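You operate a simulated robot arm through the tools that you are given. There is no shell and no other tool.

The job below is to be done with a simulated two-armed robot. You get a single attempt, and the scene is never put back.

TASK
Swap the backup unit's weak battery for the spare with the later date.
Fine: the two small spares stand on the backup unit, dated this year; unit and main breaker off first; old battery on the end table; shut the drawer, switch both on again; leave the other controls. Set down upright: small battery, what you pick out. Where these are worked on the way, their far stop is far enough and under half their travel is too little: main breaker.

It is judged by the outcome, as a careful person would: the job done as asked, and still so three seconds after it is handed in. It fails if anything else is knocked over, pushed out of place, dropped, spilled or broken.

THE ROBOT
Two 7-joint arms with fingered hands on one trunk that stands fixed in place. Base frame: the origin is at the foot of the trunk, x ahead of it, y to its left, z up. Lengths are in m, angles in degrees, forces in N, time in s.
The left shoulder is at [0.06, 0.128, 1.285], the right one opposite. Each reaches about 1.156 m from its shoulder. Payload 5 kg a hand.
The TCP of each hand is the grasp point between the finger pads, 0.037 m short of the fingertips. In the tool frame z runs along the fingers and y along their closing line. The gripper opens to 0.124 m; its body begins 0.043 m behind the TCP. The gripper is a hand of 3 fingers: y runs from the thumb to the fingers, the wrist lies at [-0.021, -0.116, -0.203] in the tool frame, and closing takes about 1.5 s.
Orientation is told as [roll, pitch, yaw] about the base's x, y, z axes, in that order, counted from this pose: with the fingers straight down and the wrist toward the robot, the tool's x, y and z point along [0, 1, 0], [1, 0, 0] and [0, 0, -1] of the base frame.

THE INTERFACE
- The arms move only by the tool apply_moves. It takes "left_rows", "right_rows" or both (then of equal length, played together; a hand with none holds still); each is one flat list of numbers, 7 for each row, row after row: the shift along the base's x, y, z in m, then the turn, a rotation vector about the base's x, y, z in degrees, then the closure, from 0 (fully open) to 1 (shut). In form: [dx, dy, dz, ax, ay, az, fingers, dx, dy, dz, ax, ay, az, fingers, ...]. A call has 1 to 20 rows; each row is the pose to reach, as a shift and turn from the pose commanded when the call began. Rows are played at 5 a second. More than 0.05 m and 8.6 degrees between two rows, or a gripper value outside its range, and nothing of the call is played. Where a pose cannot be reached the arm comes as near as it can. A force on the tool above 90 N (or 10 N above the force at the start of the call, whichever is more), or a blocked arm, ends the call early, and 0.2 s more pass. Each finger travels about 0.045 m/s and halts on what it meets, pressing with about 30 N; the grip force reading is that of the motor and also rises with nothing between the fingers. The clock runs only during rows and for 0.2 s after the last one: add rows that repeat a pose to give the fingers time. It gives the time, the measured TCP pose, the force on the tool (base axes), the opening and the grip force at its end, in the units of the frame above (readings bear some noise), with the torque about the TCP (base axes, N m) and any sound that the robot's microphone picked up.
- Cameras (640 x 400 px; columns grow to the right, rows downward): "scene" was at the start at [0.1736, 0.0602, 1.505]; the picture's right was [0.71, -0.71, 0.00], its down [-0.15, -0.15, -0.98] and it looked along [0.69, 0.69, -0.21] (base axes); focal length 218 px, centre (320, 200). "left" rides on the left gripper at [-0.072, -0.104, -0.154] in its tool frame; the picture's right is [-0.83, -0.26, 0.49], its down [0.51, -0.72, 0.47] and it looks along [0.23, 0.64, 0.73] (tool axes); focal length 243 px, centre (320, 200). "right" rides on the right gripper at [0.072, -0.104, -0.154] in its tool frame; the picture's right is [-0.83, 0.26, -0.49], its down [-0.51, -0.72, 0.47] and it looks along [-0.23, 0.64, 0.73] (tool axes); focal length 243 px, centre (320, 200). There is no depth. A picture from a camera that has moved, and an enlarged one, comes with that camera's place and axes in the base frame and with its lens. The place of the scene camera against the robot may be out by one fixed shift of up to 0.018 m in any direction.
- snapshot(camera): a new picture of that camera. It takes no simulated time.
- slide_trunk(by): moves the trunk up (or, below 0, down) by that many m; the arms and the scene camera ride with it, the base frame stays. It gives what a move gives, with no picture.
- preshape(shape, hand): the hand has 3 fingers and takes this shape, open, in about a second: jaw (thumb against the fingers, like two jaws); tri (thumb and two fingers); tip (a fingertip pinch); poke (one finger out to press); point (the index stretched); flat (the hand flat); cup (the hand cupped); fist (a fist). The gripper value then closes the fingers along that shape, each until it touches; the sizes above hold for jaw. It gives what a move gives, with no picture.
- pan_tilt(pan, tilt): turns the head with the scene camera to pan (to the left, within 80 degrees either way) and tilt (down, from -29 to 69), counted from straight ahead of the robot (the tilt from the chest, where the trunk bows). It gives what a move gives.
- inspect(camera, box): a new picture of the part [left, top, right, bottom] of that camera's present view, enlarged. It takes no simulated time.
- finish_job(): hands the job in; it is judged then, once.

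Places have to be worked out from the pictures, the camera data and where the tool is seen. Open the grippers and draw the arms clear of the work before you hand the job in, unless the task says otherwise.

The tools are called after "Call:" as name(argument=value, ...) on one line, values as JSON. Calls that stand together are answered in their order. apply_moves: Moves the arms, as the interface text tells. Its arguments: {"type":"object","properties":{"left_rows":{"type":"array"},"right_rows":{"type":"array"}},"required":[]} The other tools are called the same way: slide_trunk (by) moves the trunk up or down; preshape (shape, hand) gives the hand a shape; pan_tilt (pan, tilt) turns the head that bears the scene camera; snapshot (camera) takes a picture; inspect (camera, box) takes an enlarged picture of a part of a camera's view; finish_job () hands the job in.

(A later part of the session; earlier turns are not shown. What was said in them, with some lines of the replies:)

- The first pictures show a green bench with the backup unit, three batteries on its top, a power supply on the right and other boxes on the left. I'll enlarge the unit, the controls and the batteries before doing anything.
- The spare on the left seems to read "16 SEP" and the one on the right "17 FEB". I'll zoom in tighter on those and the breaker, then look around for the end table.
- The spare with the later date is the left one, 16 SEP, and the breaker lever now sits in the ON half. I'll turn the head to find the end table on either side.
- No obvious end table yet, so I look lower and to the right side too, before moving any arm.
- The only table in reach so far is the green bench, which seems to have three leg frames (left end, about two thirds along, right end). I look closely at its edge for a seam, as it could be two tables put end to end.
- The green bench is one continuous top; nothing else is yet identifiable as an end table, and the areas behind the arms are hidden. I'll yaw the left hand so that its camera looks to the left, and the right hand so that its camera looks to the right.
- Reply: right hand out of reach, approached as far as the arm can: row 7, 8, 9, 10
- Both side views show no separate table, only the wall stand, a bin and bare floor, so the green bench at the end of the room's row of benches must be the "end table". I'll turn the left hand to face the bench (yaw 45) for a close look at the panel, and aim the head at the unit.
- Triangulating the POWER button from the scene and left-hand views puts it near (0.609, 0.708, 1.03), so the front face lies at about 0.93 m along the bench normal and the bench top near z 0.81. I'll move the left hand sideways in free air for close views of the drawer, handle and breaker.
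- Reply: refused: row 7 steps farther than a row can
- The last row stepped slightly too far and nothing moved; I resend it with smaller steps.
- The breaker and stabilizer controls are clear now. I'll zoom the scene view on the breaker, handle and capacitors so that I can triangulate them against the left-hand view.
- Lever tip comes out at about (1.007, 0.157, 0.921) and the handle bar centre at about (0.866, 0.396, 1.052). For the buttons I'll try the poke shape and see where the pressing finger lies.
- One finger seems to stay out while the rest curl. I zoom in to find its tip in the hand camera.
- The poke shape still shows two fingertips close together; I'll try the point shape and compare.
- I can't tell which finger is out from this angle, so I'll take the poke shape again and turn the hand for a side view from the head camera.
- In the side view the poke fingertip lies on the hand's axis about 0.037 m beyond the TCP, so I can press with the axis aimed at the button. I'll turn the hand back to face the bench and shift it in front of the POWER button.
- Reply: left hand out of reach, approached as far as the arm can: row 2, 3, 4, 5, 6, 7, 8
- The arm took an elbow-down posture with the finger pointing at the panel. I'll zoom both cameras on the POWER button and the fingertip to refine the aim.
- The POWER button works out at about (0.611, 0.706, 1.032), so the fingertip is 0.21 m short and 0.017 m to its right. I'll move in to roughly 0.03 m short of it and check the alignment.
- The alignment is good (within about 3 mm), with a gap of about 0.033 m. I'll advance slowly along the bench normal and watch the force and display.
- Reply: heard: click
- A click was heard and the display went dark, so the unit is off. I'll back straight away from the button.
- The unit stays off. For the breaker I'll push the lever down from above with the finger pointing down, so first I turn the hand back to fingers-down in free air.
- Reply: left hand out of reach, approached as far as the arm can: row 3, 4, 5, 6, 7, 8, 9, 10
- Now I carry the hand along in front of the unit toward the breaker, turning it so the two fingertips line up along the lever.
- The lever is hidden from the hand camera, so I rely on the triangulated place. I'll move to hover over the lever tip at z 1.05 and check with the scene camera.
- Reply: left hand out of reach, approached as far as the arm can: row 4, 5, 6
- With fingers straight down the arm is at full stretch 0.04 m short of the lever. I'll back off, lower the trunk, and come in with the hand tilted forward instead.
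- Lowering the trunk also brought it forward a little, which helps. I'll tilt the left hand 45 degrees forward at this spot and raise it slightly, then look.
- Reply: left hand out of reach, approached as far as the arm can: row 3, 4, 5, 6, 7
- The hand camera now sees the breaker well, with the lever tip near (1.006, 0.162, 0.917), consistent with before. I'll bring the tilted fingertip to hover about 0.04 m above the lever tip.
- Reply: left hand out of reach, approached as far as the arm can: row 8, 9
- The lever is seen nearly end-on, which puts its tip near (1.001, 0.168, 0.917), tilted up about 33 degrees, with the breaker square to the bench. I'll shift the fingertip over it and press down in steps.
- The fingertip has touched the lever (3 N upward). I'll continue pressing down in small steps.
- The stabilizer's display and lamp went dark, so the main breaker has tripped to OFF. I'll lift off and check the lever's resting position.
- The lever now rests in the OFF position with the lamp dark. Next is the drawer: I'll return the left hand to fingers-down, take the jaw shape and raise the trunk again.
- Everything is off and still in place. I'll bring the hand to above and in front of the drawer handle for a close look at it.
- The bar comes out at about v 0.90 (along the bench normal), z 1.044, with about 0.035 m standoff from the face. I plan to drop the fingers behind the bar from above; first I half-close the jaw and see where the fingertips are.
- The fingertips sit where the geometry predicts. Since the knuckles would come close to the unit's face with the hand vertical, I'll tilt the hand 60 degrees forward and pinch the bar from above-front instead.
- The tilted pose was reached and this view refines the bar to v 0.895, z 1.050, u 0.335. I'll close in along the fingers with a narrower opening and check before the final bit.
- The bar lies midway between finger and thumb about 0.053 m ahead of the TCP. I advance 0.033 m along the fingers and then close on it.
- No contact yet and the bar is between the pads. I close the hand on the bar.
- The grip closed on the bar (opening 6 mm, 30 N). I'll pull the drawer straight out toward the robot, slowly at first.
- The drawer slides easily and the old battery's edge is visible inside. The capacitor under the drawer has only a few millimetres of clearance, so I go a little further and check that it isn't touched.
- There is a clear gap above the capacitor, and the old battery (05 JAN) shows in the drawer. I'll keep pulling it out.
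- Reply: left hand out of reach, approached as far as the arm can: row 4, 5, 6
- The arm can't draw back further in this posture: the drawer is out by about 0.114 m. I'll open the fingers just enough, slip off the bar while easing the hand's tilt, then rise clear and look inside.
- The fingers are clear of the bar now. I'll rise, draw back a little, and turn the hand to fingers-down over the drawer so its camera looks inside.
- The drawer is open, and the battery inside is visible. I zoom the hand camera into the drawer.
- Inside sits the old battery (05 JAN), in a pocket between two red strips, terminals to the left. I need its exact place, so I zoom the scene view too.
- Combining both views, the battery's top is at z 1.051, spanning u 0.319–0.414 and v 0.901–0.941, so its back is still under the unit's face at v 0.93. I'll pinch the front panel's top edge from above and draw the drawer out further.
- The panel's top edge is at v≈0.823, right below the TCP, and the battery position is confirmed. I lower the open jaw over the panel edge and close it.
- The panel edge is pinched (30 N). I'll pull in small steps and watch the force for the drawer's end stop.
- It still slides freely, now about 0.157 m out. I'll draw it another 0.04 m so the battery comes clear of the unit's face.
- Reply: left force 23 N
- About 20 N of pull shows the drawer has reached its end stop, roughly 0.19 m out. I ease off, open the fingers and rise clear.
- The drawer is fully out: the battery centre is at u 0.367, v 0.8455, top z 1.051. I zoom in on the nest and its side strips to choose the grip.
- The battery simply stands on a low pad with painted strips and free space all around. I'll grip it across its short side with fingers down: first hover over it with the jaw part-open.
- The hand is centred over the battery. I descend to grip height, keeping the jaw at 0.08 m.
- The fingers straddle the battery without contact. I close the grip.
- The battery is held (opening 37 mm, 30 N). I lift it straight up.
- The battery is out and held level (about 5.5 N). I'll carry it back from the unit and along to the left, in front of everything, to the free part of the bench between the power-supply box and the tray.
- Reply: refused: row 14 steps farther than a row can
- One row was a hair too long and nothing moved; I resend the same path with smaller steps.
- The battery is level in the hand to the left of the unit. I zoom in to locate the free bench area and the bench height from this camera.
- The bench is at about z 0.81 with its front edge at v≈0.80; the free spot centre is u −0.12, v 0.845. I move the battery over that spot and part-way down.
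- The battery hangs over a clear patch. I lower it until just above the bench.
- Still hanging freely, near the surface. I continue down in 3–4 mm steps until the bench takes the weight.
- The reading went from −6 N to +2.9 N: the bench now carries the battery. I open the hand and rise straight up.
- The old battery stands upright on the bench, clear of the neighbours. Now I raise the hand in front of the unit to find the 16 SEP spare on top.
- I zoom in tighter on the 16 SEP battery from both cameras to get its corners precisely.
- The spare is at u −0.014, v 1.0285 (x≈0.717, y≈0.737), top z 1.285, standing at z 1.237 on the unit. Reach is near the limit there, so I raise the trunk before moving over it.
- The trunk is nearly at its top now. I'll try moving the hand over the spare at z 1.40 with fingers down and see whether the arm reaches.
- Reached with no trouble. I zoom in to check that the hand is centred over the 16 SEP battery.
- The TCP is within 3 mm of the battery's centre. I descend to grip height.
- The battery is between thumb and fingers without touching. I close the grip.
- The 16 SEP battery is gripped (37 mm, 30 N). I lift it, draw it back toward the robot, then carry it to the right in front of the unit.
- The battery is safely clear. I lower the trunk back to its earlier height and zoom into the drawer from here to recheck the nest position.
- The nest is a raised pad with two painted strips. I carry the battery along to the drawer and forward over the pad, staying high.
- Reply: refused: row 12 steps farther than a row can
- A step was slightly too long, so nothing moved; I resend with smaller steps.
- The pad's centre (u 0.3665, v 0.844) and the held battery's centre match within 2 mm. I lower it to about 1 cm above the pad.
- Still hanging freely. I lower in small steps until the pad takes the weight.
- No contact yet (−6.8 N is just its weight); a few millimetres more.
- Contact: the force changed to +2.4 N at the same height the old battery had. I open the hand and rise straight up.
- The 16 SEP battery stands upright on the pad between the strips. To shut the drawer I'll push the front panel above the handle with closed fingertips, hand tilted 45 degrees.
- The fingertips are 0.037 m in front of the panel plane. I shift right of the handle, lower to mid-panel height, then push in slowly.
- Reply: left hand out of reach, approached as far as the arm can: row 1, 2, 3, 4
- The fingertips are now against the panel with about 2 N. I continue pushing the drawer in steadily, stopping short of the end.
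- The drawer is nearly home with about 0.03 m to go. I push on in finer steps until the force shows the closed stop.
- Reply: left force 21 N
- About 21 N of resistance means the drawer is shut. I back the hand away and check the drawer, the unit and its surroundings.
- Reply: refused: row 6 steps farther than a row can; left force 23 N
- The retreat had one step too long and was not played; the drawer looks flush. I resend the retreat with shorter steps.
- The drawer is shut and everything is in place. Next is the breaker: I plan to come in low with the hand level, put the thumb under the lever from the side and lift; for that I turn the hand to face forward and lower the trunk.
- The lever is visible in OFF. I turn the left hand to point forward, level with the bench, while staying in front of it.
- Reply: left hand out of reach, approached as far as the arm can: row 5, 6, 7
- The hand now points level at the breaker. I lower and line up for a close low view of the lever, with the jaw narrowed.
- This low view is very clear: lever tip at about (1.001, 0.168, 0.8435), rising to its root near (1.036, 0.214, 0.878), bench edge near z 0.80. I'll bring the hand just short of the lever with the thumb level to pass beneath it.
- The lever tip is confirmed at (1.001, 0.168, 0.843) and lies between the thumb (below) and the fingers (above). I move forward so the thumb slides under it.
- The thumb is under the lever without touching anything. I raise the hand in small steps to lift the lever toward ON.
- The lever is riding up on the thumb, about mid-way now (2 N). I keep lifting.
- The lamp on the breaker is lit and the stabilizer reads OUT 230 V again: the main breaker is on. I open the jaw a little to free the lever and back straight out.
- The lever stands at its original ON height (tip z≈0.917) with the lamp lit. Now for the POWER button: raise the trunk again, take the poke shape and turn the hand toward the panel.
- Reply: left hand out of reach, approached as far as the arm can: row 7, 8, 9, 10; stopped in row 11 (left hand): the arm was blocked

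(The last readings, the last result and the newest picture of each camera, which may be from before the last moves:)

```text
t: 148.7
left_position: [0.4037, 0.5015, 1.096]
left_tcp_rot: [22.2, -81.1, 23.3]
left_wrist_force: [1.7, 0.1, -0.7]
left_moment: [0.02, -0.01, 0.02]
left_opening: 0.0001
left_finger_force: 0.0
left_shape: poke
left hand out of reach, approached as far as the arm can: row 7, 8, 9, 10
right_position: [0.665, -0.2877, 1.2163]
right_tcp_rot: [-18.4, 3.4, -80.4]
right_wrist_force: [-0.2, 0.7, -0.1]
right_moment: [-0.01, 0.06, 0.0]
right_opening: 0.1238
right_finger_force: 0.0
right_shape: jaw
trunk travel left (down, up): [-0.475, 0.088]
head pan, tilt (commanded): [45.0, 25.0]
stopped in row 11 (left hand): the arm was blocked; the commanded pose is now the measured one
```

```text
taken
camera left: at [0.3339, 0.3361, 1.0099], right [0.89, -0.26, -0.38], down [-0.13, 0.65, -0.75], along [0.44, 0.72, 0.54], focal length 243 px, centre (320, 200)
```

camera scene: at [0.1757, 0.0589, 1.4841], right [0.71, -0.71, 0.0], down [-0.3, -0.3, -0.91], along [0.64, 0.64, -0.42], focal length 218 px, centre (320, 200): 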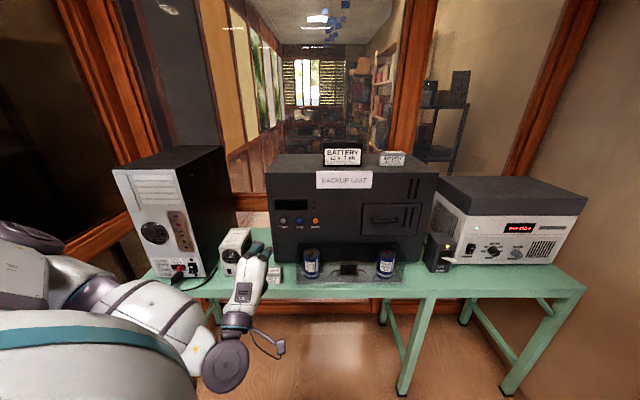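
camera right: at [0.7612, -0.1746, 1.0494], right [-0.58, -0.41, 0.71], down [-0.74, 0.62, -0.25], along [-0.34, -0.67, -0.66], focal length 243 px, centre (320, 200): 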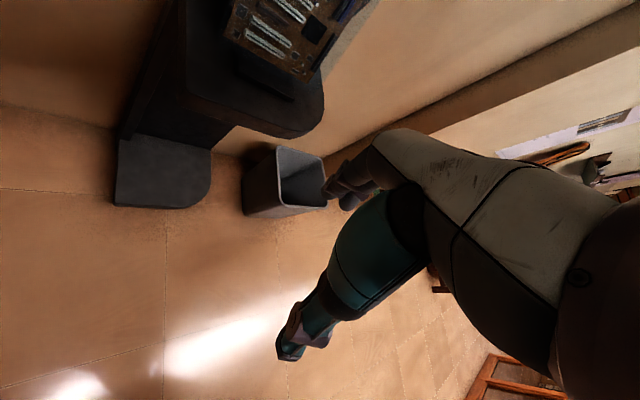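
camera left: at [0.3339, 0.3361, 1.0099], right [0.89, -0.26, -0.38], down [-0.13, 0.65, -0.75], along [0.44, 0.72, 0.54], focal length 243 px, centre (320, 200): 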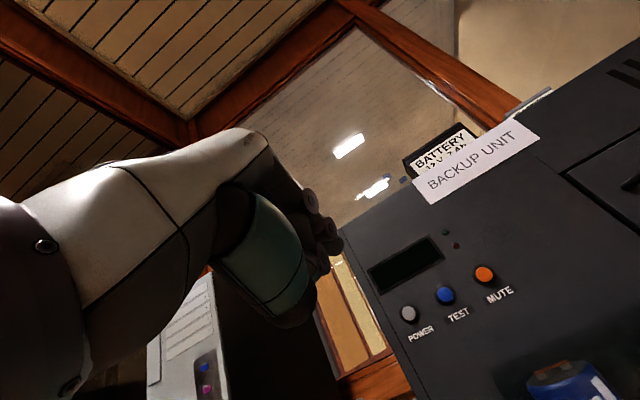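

The arm flipped posture and was reported as blocked near the end. I check what the elbow and forearm are close to before moving on.

Call:
pan_tilt(pan=75, tilt=35)

Call:
snapshot(camera="scene")

Call:
pan_tilt(pan=50, tilt=50)

Call:
snapshot(camera="scene")

```text
t: 149.6
left_position: [0.4012, 0.502, 1.0956]
left_tcp_rot: [21.4, -81.3, 23.7]
left_wrist_force: [0.4, 0.0, 0.1]
left_moment: [0.01, 0.01, 0.0]
left_opening: 0.0001
left_finger_force: 0.0
left_shape: poke
right_position: [0.6609, -0.2889, 1.2193]
right_tcp_rot: [-18.1, 3.4, -80.4]
right_wrist_force: [-0.6, -0.5, 0.7]
right_moment: [0.03, -0.01, -0.01]
right_opening: 0.1237
right_finger_force: 0.1
right_shape: jaw
trunk travel left (down, up): [-0.475, 0.088]
head pan, tilt (commanded): [75.0, 35.0]
```

```text
taken
camera scene: at [0.1297, 0.0794, 1.4688], right [0.97, -0.26, 0.0], down [-0.15, -0.55, -0.82], along [0.21, 0.79, -0.57], focal length 218 px, centre (320, 200)
```

scene: 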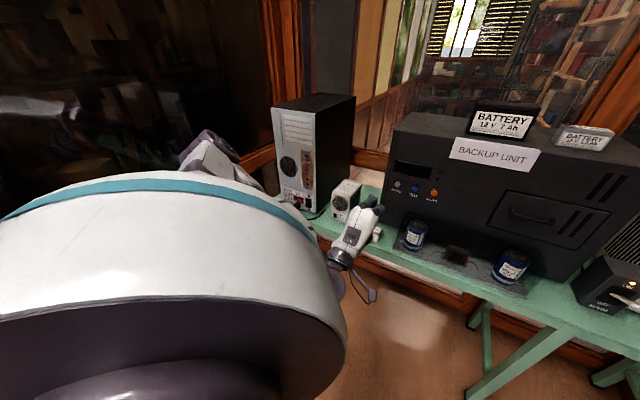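

```text
t: 150.5
left_position: [0.4026, 0.5013, 1.0949]
left_tcp_rot: [21.6, -81.2, 23.5]
left_wrist_force: [1.6, -0.7, 0.9]
left_moment: [-0.01, 0.02, -0.04]
left_opening: 0.0
left_finger_force: 0.1
left_shape: poke
right_position: [0.6621, -0.2888, 1.22]
right_tcp_rot: [-18.2, 3.4, -80.4]
right_wrist_force: [-0.1, -0.8, 0.6]
right_moment: [-0.01, -0.02, 0.01]
right_opening: 0.1239
right_finger_force: 0.0
right_shape: jaw
trunk travel left (down, up): [-0.475, 0.088]
head pan, tilt (commanded): [50.0, 50.0]
```

```text
taken
camera scene: at [0.1574, 0.0531, 1.447], right [0.77, -0.64, 0.0], down [-0.49, -0.59, -0.64], along [0.41, 0.49, -0.77], focal length 218 px, centre (320, 200)
```

scene: 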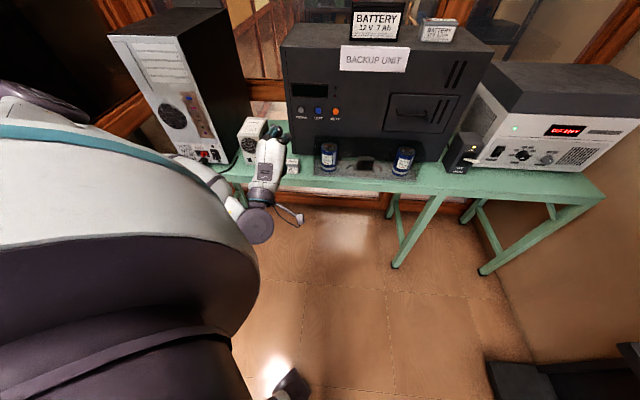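

Nothing in the scene was touched: the elbow is in free air to the left, so the stop came from the arm's own folding. The hand already points at the panel (heading 45°, 8° low), so I straighten it and move to just in front of POWER, as in the first press.

Call:
apply_moves(left_rows=[0.02, 0.02, -0.01, 1.5, -1.5, 0, 0, 0.045, 0.043, -0.02, 3, -3, 0, 0, 0.07, 0.067, -0.035, 4.2, -4.2, 0, 0, 0.095, 0.091, -0.05, 5.4, -5.4, 0, 0, 0.12, 0.115, -0.06, 5.7, -5.7, 0, 0, 0.143, 0.137, -0.064, 5.7, -5.7, 0, 0, 0.143, 0.137, -0.064, 5.7, -5.7, 0, 0])

Call:
inspect(camera="left", box=[220, 140, 480, 340])

Call:
snapshot(camera="scene")

```text
t: 152.1
left_position: [0.5441, 0.6388, 1.0321]
left_tcp_rot: [88.9, -86.8, -43.2]
left_wrist_force: [0.8, -0.2, 0.7]
left_moment: [-0.02, 0.03, 0.03]
left_opening: 0.0001
left_finger_force: 0.1
left_shape: poke
right_position: [0.6605, -0.2879, 1.2201]
right_tcp_rot: [-18.1, 3.4, -80.4]
right_wrist_force: [-0.2, -0.2, 0.3]
right_moment: [0.01, -0.02, -0.01]
right_opening: 0.1239
right_finger_force: 0.0
right_shape: jaw
trunk travel left (down, up): [-0.475, 0.088]
head pan, tilt (commanded): [50.0, 50.0]
```

```text
2.00 times, centred on (350, 240) of left
camera zoom: at [0.4847, 0.4834, 0.9243], right [0.93, -0.22, -0.31], down [-0.06, 0.72, -0.69], along [0.38, 0.66, 0.65], focal length 485 px, centre (260, 120)
```

zoom: 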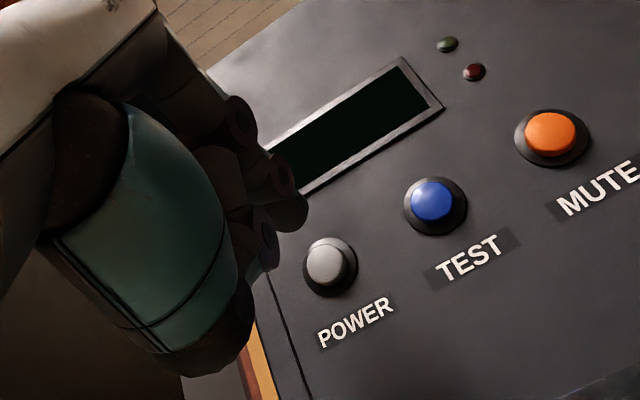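

```text
taken
camera scene: at [0.1567, 0.0529, 1.4471], right [0.77, -0.64, 0.0], down [-0.49, -0.59, -0.64], along [0.41, 0.49, -0.77], focal length 218 px, centre (320, 200)
```

scene: 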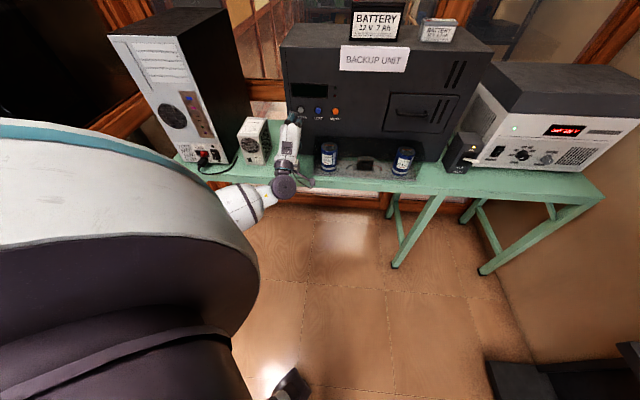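

The finger is aligned with POWER (within 2 mm) with about 0.058 m to go. I press in slowly to the same depth as before.

Call:
apply_moves(left_rows=[0.0155, 0.0127, -0.0005, 0, 0, 0, 0, 0.0262, 0.0234, -0.001, 0, 0, 0, 0, 0.0333, 0.0305, -0.001, 0, 0, 0, 0, 0.0382, 0.0354, -0.001, 0, 0, 0, 0, 0.0411, 0.0383, -0.001, 0, 0, 0, 0, 0.0435, 0.0407, -0.001, 0, 0, 0, 0])

Call:
inspect(camera="left", box=[220, 140, 480, 340])

Call:
pan_tilt(pan=45, tilt=25)

Call:
inspect(camera="scene", box=[240, 160, 440, 290])

```text
t: 153.5
left_position: [0.5887, 0.6789, 1.0318]
left_tcp_rot: [89.8, -86.8, -44.5]
left_wrist_force: [-6.2, -5.8, -0.6]
left_moment: [-0.05, 0.06, 0.1]
left_opening: 0.0001
left_finger_force: 0.0
left_shape: poke
right_position: [0.6608, -0.2889, 1.2194]
right_tcp_rot: [-18.2, 3.3, -80.5]
right_wrist_force: [-0.2, -0.2, 0.0]
right_moment: [0.0, -0.01, 0.01]
right_opening: 0.1241
right_finger_force: 0.1
right_shape: jaw
trunk travel left (down, up): [-0.475, 0.088]
head pan, tilt (commanded): [50.0, 50.0]
heard: click
```

```text
2.00 times, centred on (350, 240) of left
camera zoom: at [0.5281, 0.5228, 0.9241], right [0.93, -0.22, -0.31], down [-0.06, 0.72, -0.69], along [0.37, 0.66, 0.65], focal length 485 px, centre (260, 120)
```

zoom: 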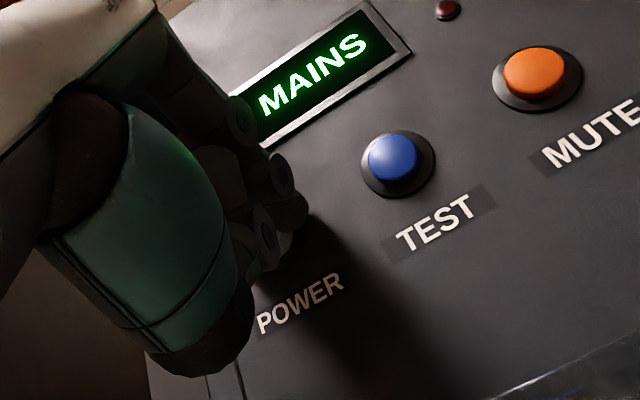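

```text
t: 154.4
left_position: [0.5886, 0.6776, 1.0327]
left_tcp_rot: [89.5, -86.9, -44.1]
left_wrist_force: [-5.1, -8.0, -0.7]
left_moment: [-0.06, 0.0, 0.07]
left_opening: 0.0
left_finger_force: 0.1
left_shape: poke
right_position: [0.6617, -0.2879, 1.219]
right_tcp_rot: [-18.0, 3.4, -80.4]
right_wrist_force: [0.2, -0.1, 0.6]
right_moment: [0.03, -0.01, 0.02]
right_opening: 0.1239
right_finger_force: 0.1
right_shape: jaw
trunk travel left (down, up): [-0.475, 0.088]
head pan, tilt (commanded): [45.0, 25.0]
```

```text
3.08 times, centred on (340, 225) of scene
camera zoom: at [0.1721, 0.0581, 1.4845], right [0.71, -0.71, 0.0], down [-0.3, -0.3, -0.91], along [0.64, 0.64, -0.42], focal length 672 px, centre (258, 123)
```

zoom: 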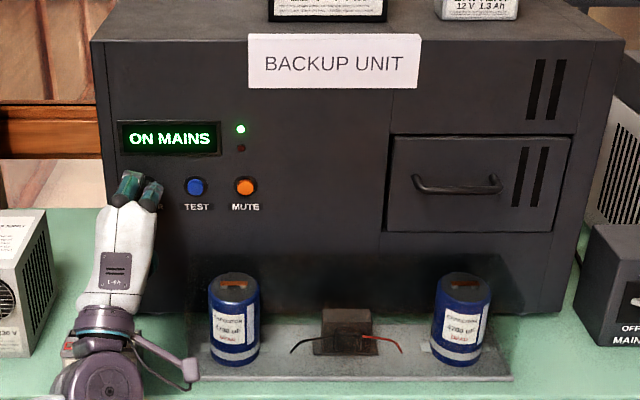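

A click, and the display reads ON MAINS with the green lamp lit. I draw the finger straight back from the button.

Call:
apply_moves(left_rows=[-0.02, -0.02, 0, 0, 0, 0, 0, -0.045, -0.045, 0, 0, 0, 0, 0, -0.075, -0.075, 0.005, 0, 0, 0, 0, -0.105, -0.105, 0.02, 0, 0, 0, 0, -0.135, -0.135, 0.04, 0, 0, 0, 0, -0.155, -0.155, 0.06, 0, 0, 0, 0])

Call:
snapshot(camera="scene")

Call:
inspect(camera="scene", box=[240, 160, 440, 290])

```text
t: 155.8
left_position: [0.4343, 0.5218, 1.0912]
left_tcp_rot: [89.6, -86.7, -44.2]
left_wrist_force: [-0.2, 0.2, 0.1]
left_moment: [-0.02, 0.03, -0.01]
left_opening: 0.0
left_finger_force: 0.0
left_shape: poke
right_position: [0.6614, -0.2891, 1.219]
right_tcp_rot: [-18.1, 3.5, -80.3]
right_wrist_force: [0.6, 0.1, -0.3]
right_moment: [-0.01, 0.02, 0.02]
right_opening: 0.1236
right_finger_force: 0.1
right_shape: jaw
trunk travel left (down, up): [-0.475, 0.088]
head pan, tilt (commanded): [45.0, 25.0]
```

```text
taken
camera scene: at [0.1723, 0.0585, 1.4846], right [0.71, -0.71, 0.0], down [-0.3, -0.3, -0.91], along [0.64, 0.64, -0.42], focal length 218 px, centre (320, 200)
```

scene: 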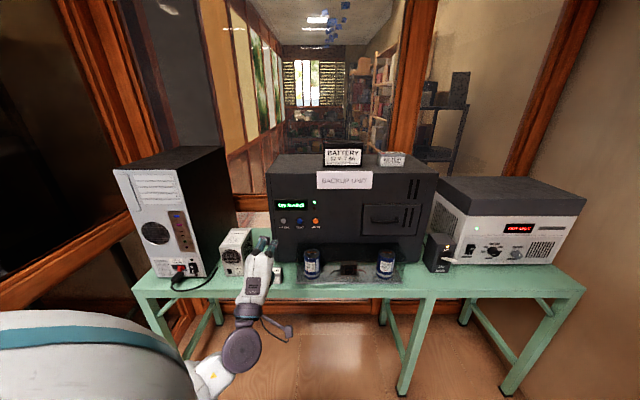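

```text
3.08 times, centred on (340, 225) of scene
camera zoom: at [0.1723, 0.0585, 1.4846], right [0.71, -0.71, 0.0], down [-0.3, -0.3, -0.91], along [0.64, 0.64, -0.42], focal length 672 px, centre (258, 123)
```

zoom: 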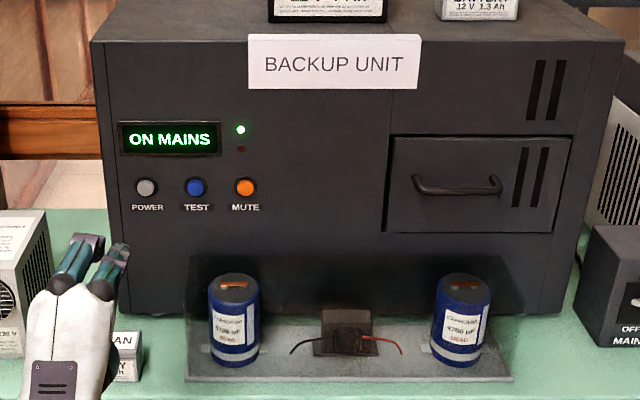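

The unit stays ON MAINS and the drawer is shut. I'll take the left hand back to its resting fingers-down pose, well clear of the bench.

Call:
apply_moves(left_rows=[0, 0, 0.015, -5.66, 5.66, 0, 0, 0, 0, 0.03, -11.31, 11.31, 0, 0, 0, 0, 0.045, -16.97, 16.97, 0, 0, 0, 0, 0.06, -22.63, 22.63, 0, 0, 0, 0, 0.075, -28.28, 28.28, 0, 0, 0, 0, 0.09, -33.94, 33.94, 0, 0, 0, 0, 0.105, -39.6, 39.6, 0, 0, 0, 0, 0.12, -45.25, 45.25, 0, 0, 0, 0, 0.135, -50.91, 50.91, 0, 0, 0, 0, 0.15, -56.57, 56.57, 0, 0, 0, 0, 0.16, -62.2, 62.2, 0, 0, 0, 0, 0.18, -63.64, 63.64, 0, 0, 0, 0, 0.21, -63.64, 63.64, 0, 0])

Call:
preshape(hand="left", shape="jaw")

Call:
snapshot(camera="scene")

```text
t: 158.6
left_position: [0.4324, 0.5226, 1.3007]
left_tcp_rot: [0.4, 0.0, 41.7]
left_wrist_force: [-1.2, -0.6, 0.3]
left_moment: [0.04, -0.02, 0.02]
left_opening: 0.0
left_finger_force: 0.0
left_shape: poke
left hand out of reach, approached as far as the arm can: row 2, 3, 4, 5, 6, 7, 8, 9
right_position: [0.6605, -0.2894, 1.2179]
right_tcp_rot: [-18.1, 3.3, -80.4]
right_wrist_force: [-0.3, 0.3, 0.1]
right_moment: [0.02, 0.06, -0.01]
right_opening: 0.1239
right_finger_force: 0.1
right_shape: jaw
trunk travel left (down, up): [-0.475, 0.088]
head pan, tilt (commanded): [45.0, 25.0]
```

```text
t: 159.5
left_position: [0.4333, 0.5249, 1.3006]
left_tcp_rot: [0.4, 0.1, 41.8]
left_wrist_force: [0.1, 0.2, 0.5]
left_moment: [-0.04, 0.0, 0.02]
left_opening: 0.124
left_finger_force: 0.0
left_shape: jaw
right_position: [0.6622, -0.2879, 1.2189]
right_tcp_rot: [-18.2, 3.4, -80.5]
right_wrist_force: [0.6, -0.3, 0.6]
right_moment: [0.02, 0.0, 0.02]
right_opening: 0.1242
right_finger_force: 0.1
right_shape: jaw
trunk travel left (down, up): [-0.475, 0.088]
head pan, tilt (commanded): [45.0, 25.0]
```

```text
taken
camera scene: at [0.1733, 0.0596, 1.4844], right [0.71, -0.71, 0.0], down [-0.3, -0.3, -0.91], along [0.64, 0.64, -0.42], focal length 218 px, centre (320, 200)
```

scene: 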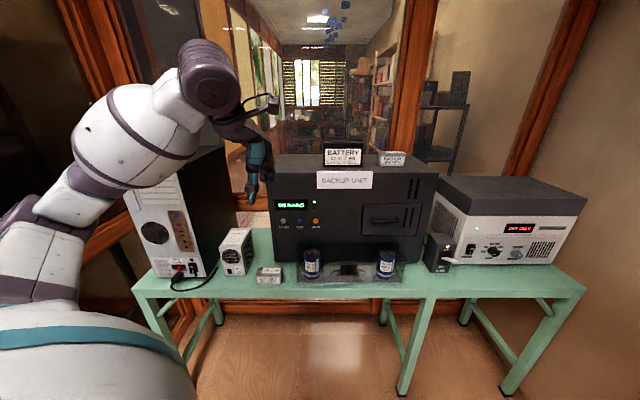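

The hand is open and off the bench; I draw it back a bit more and make a final check of the breaker, stabilizer, unit and old battery.

Call:
apply_moves(left_rows=[-0.02, -0.02, 0.03, 0, 0, 0, 0, -0.04, -0.04, 0.06, 0, 0, 0, 0, -0.06, -0.06, 0.09, 0, 0, 0, 0, -0.07, -0.08, 0.12, 0, 0, 0, 0, -0.07, -0.1, 0.15, 0, 0, 0, 0, -0.07, -0.1, 0.17, 0, 0, 0, 0])

Call:
snapshot(camera="scene")

Call:
inspect(camera="scene", box=[400, 170, 600, 290])

Call:
inspect(camera="scene", box=[250, 140, 450, 290])

Call:
inspect(camera="scene", box=[140, 180, 340, 300])

```text
t: 160.9
left_position: [0.3666, 0.4906, 1.3573]
left_tcp_rot: [0.1, 0.0, 41.5]
left_wrist_force: [-0.4, -0.4, 0.4]
left_moment: [-0.03, -0.07, -0.02]
left_opening: 0.1243
left_finger_force: 0.1
left_shape: jaw
left hand out of reach, approached as far as the arm can: row 2, 3, 4, 5, 6
right_position: [0.6606, -0.2882, 1.2197]
right_tcp_rot: [-18.0, 3.2, -80.5]
right_wrist_force: [-0.3, 0.4, 1.7]
right_moment: [0.01, -0.04, 0.0]
right_opening: 0.1241
right_finger_force: 0.1
right_shape: jaw
trunk travel left (down, up): [-0.475, 0.088]
head pan, tilt (commanded): [45.0, 25.0]
```

```text
taken
camera scene: at [0.1706, 0.0596, 1.4848], right [0.71, -0.71, 0.0], down [-0.3, -0.3, -0.91], along [0.64, 0.64, -0.42], focal length 218 px, centre (320, 200)
```

scene: 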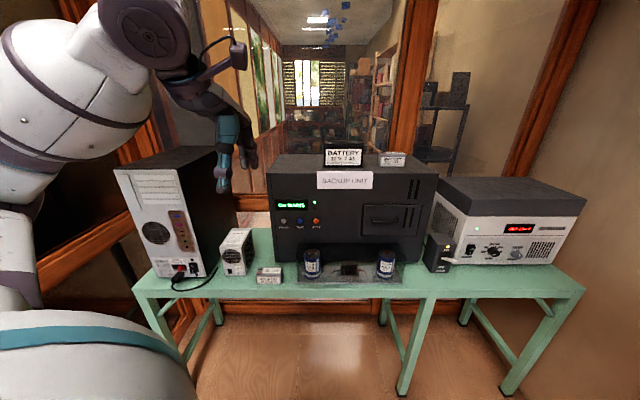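

```text
3.20 times, centred on (500, 230) of scene
camera zoom: at [0.1706, 0.0596, 1.4848], right [0.71, -0.71, 0.0], down [-0.3, -0.3, -0.91], along [0.64, 0.64, -0.42], focal length 699 px, centre (-256, 104)
```

zoom: 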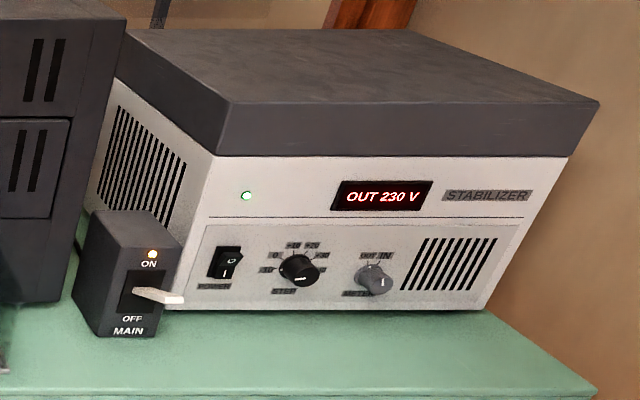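

```text
2.67 times, centred on (350, 215) of scene
camera zoom: at [0.1706, 0.0596, 1.4848], right [0.71, -0.71, 0.0], down [-0.3, -0.3, -0.91], along [0.64, 0.64, -0.42], focal length 582 px, centre (240, 160)
```

zoom: 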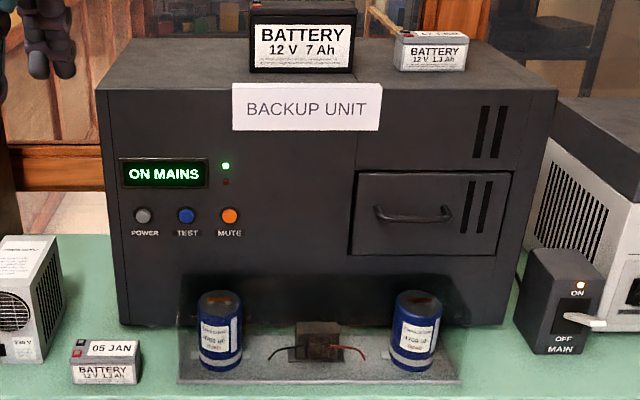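

```text
3.20 times, centred on (240, 240) of scene
camera zoom: at [0.1706, 0.0596, 1.4848], right [0.71, -0.71, 0.0], down [-0.3, -0.3, -0.91], along [0.64, 0.64, -0.42], focal length 699 px, centre (576, 72)
```

zoom: 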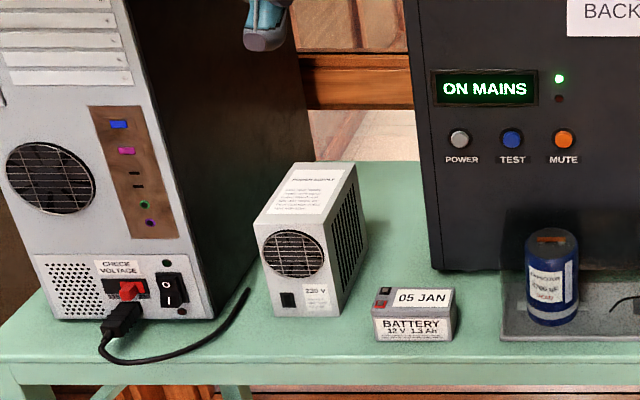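

Everything checks out:
- The unit shows ON MAINS.
- The breaker lever and lamp are ON, and the stabilizer reads 230 V with its controls unchanged.
- The drawer is shut with the 16 SEP battery inside.
- The 05 JAN battery stands upright on the bench.
- Both hands are open and clear.

I hand the job in.

Call:
finish_job()

```text
The job is handed in.
```

The backup unit now runs on the spare with the later date (16 SEP), and I've handed the job in. Its display changed from BATT WEAK to ON MAINS, and its green lamp is lit.

- **Switch-off:** I turned the unit off at its POWER button and set the main breaker to OFF before opening the drawer.
- **Old battery:** The 05 JAN battery stands upright on the green bench, to the left of the unit. I found no other table within reach, so I took this bench as the end table.
- **New battery:** I set the 16 SEP spare upright on the pad in the drawer, where the old one had stood. I couldn't see inside once the drawer was shut.
- **Switch-on:** With the drawer shut, I turned the main breaker and the unit back on. The breaker lever is back at its original ON position, and the stabilizer reads OUT 230 V again.

I didn't touch the other controls. In the final pictures nothing else had been knocked over or moved. Both hands are open and clear of the bench.
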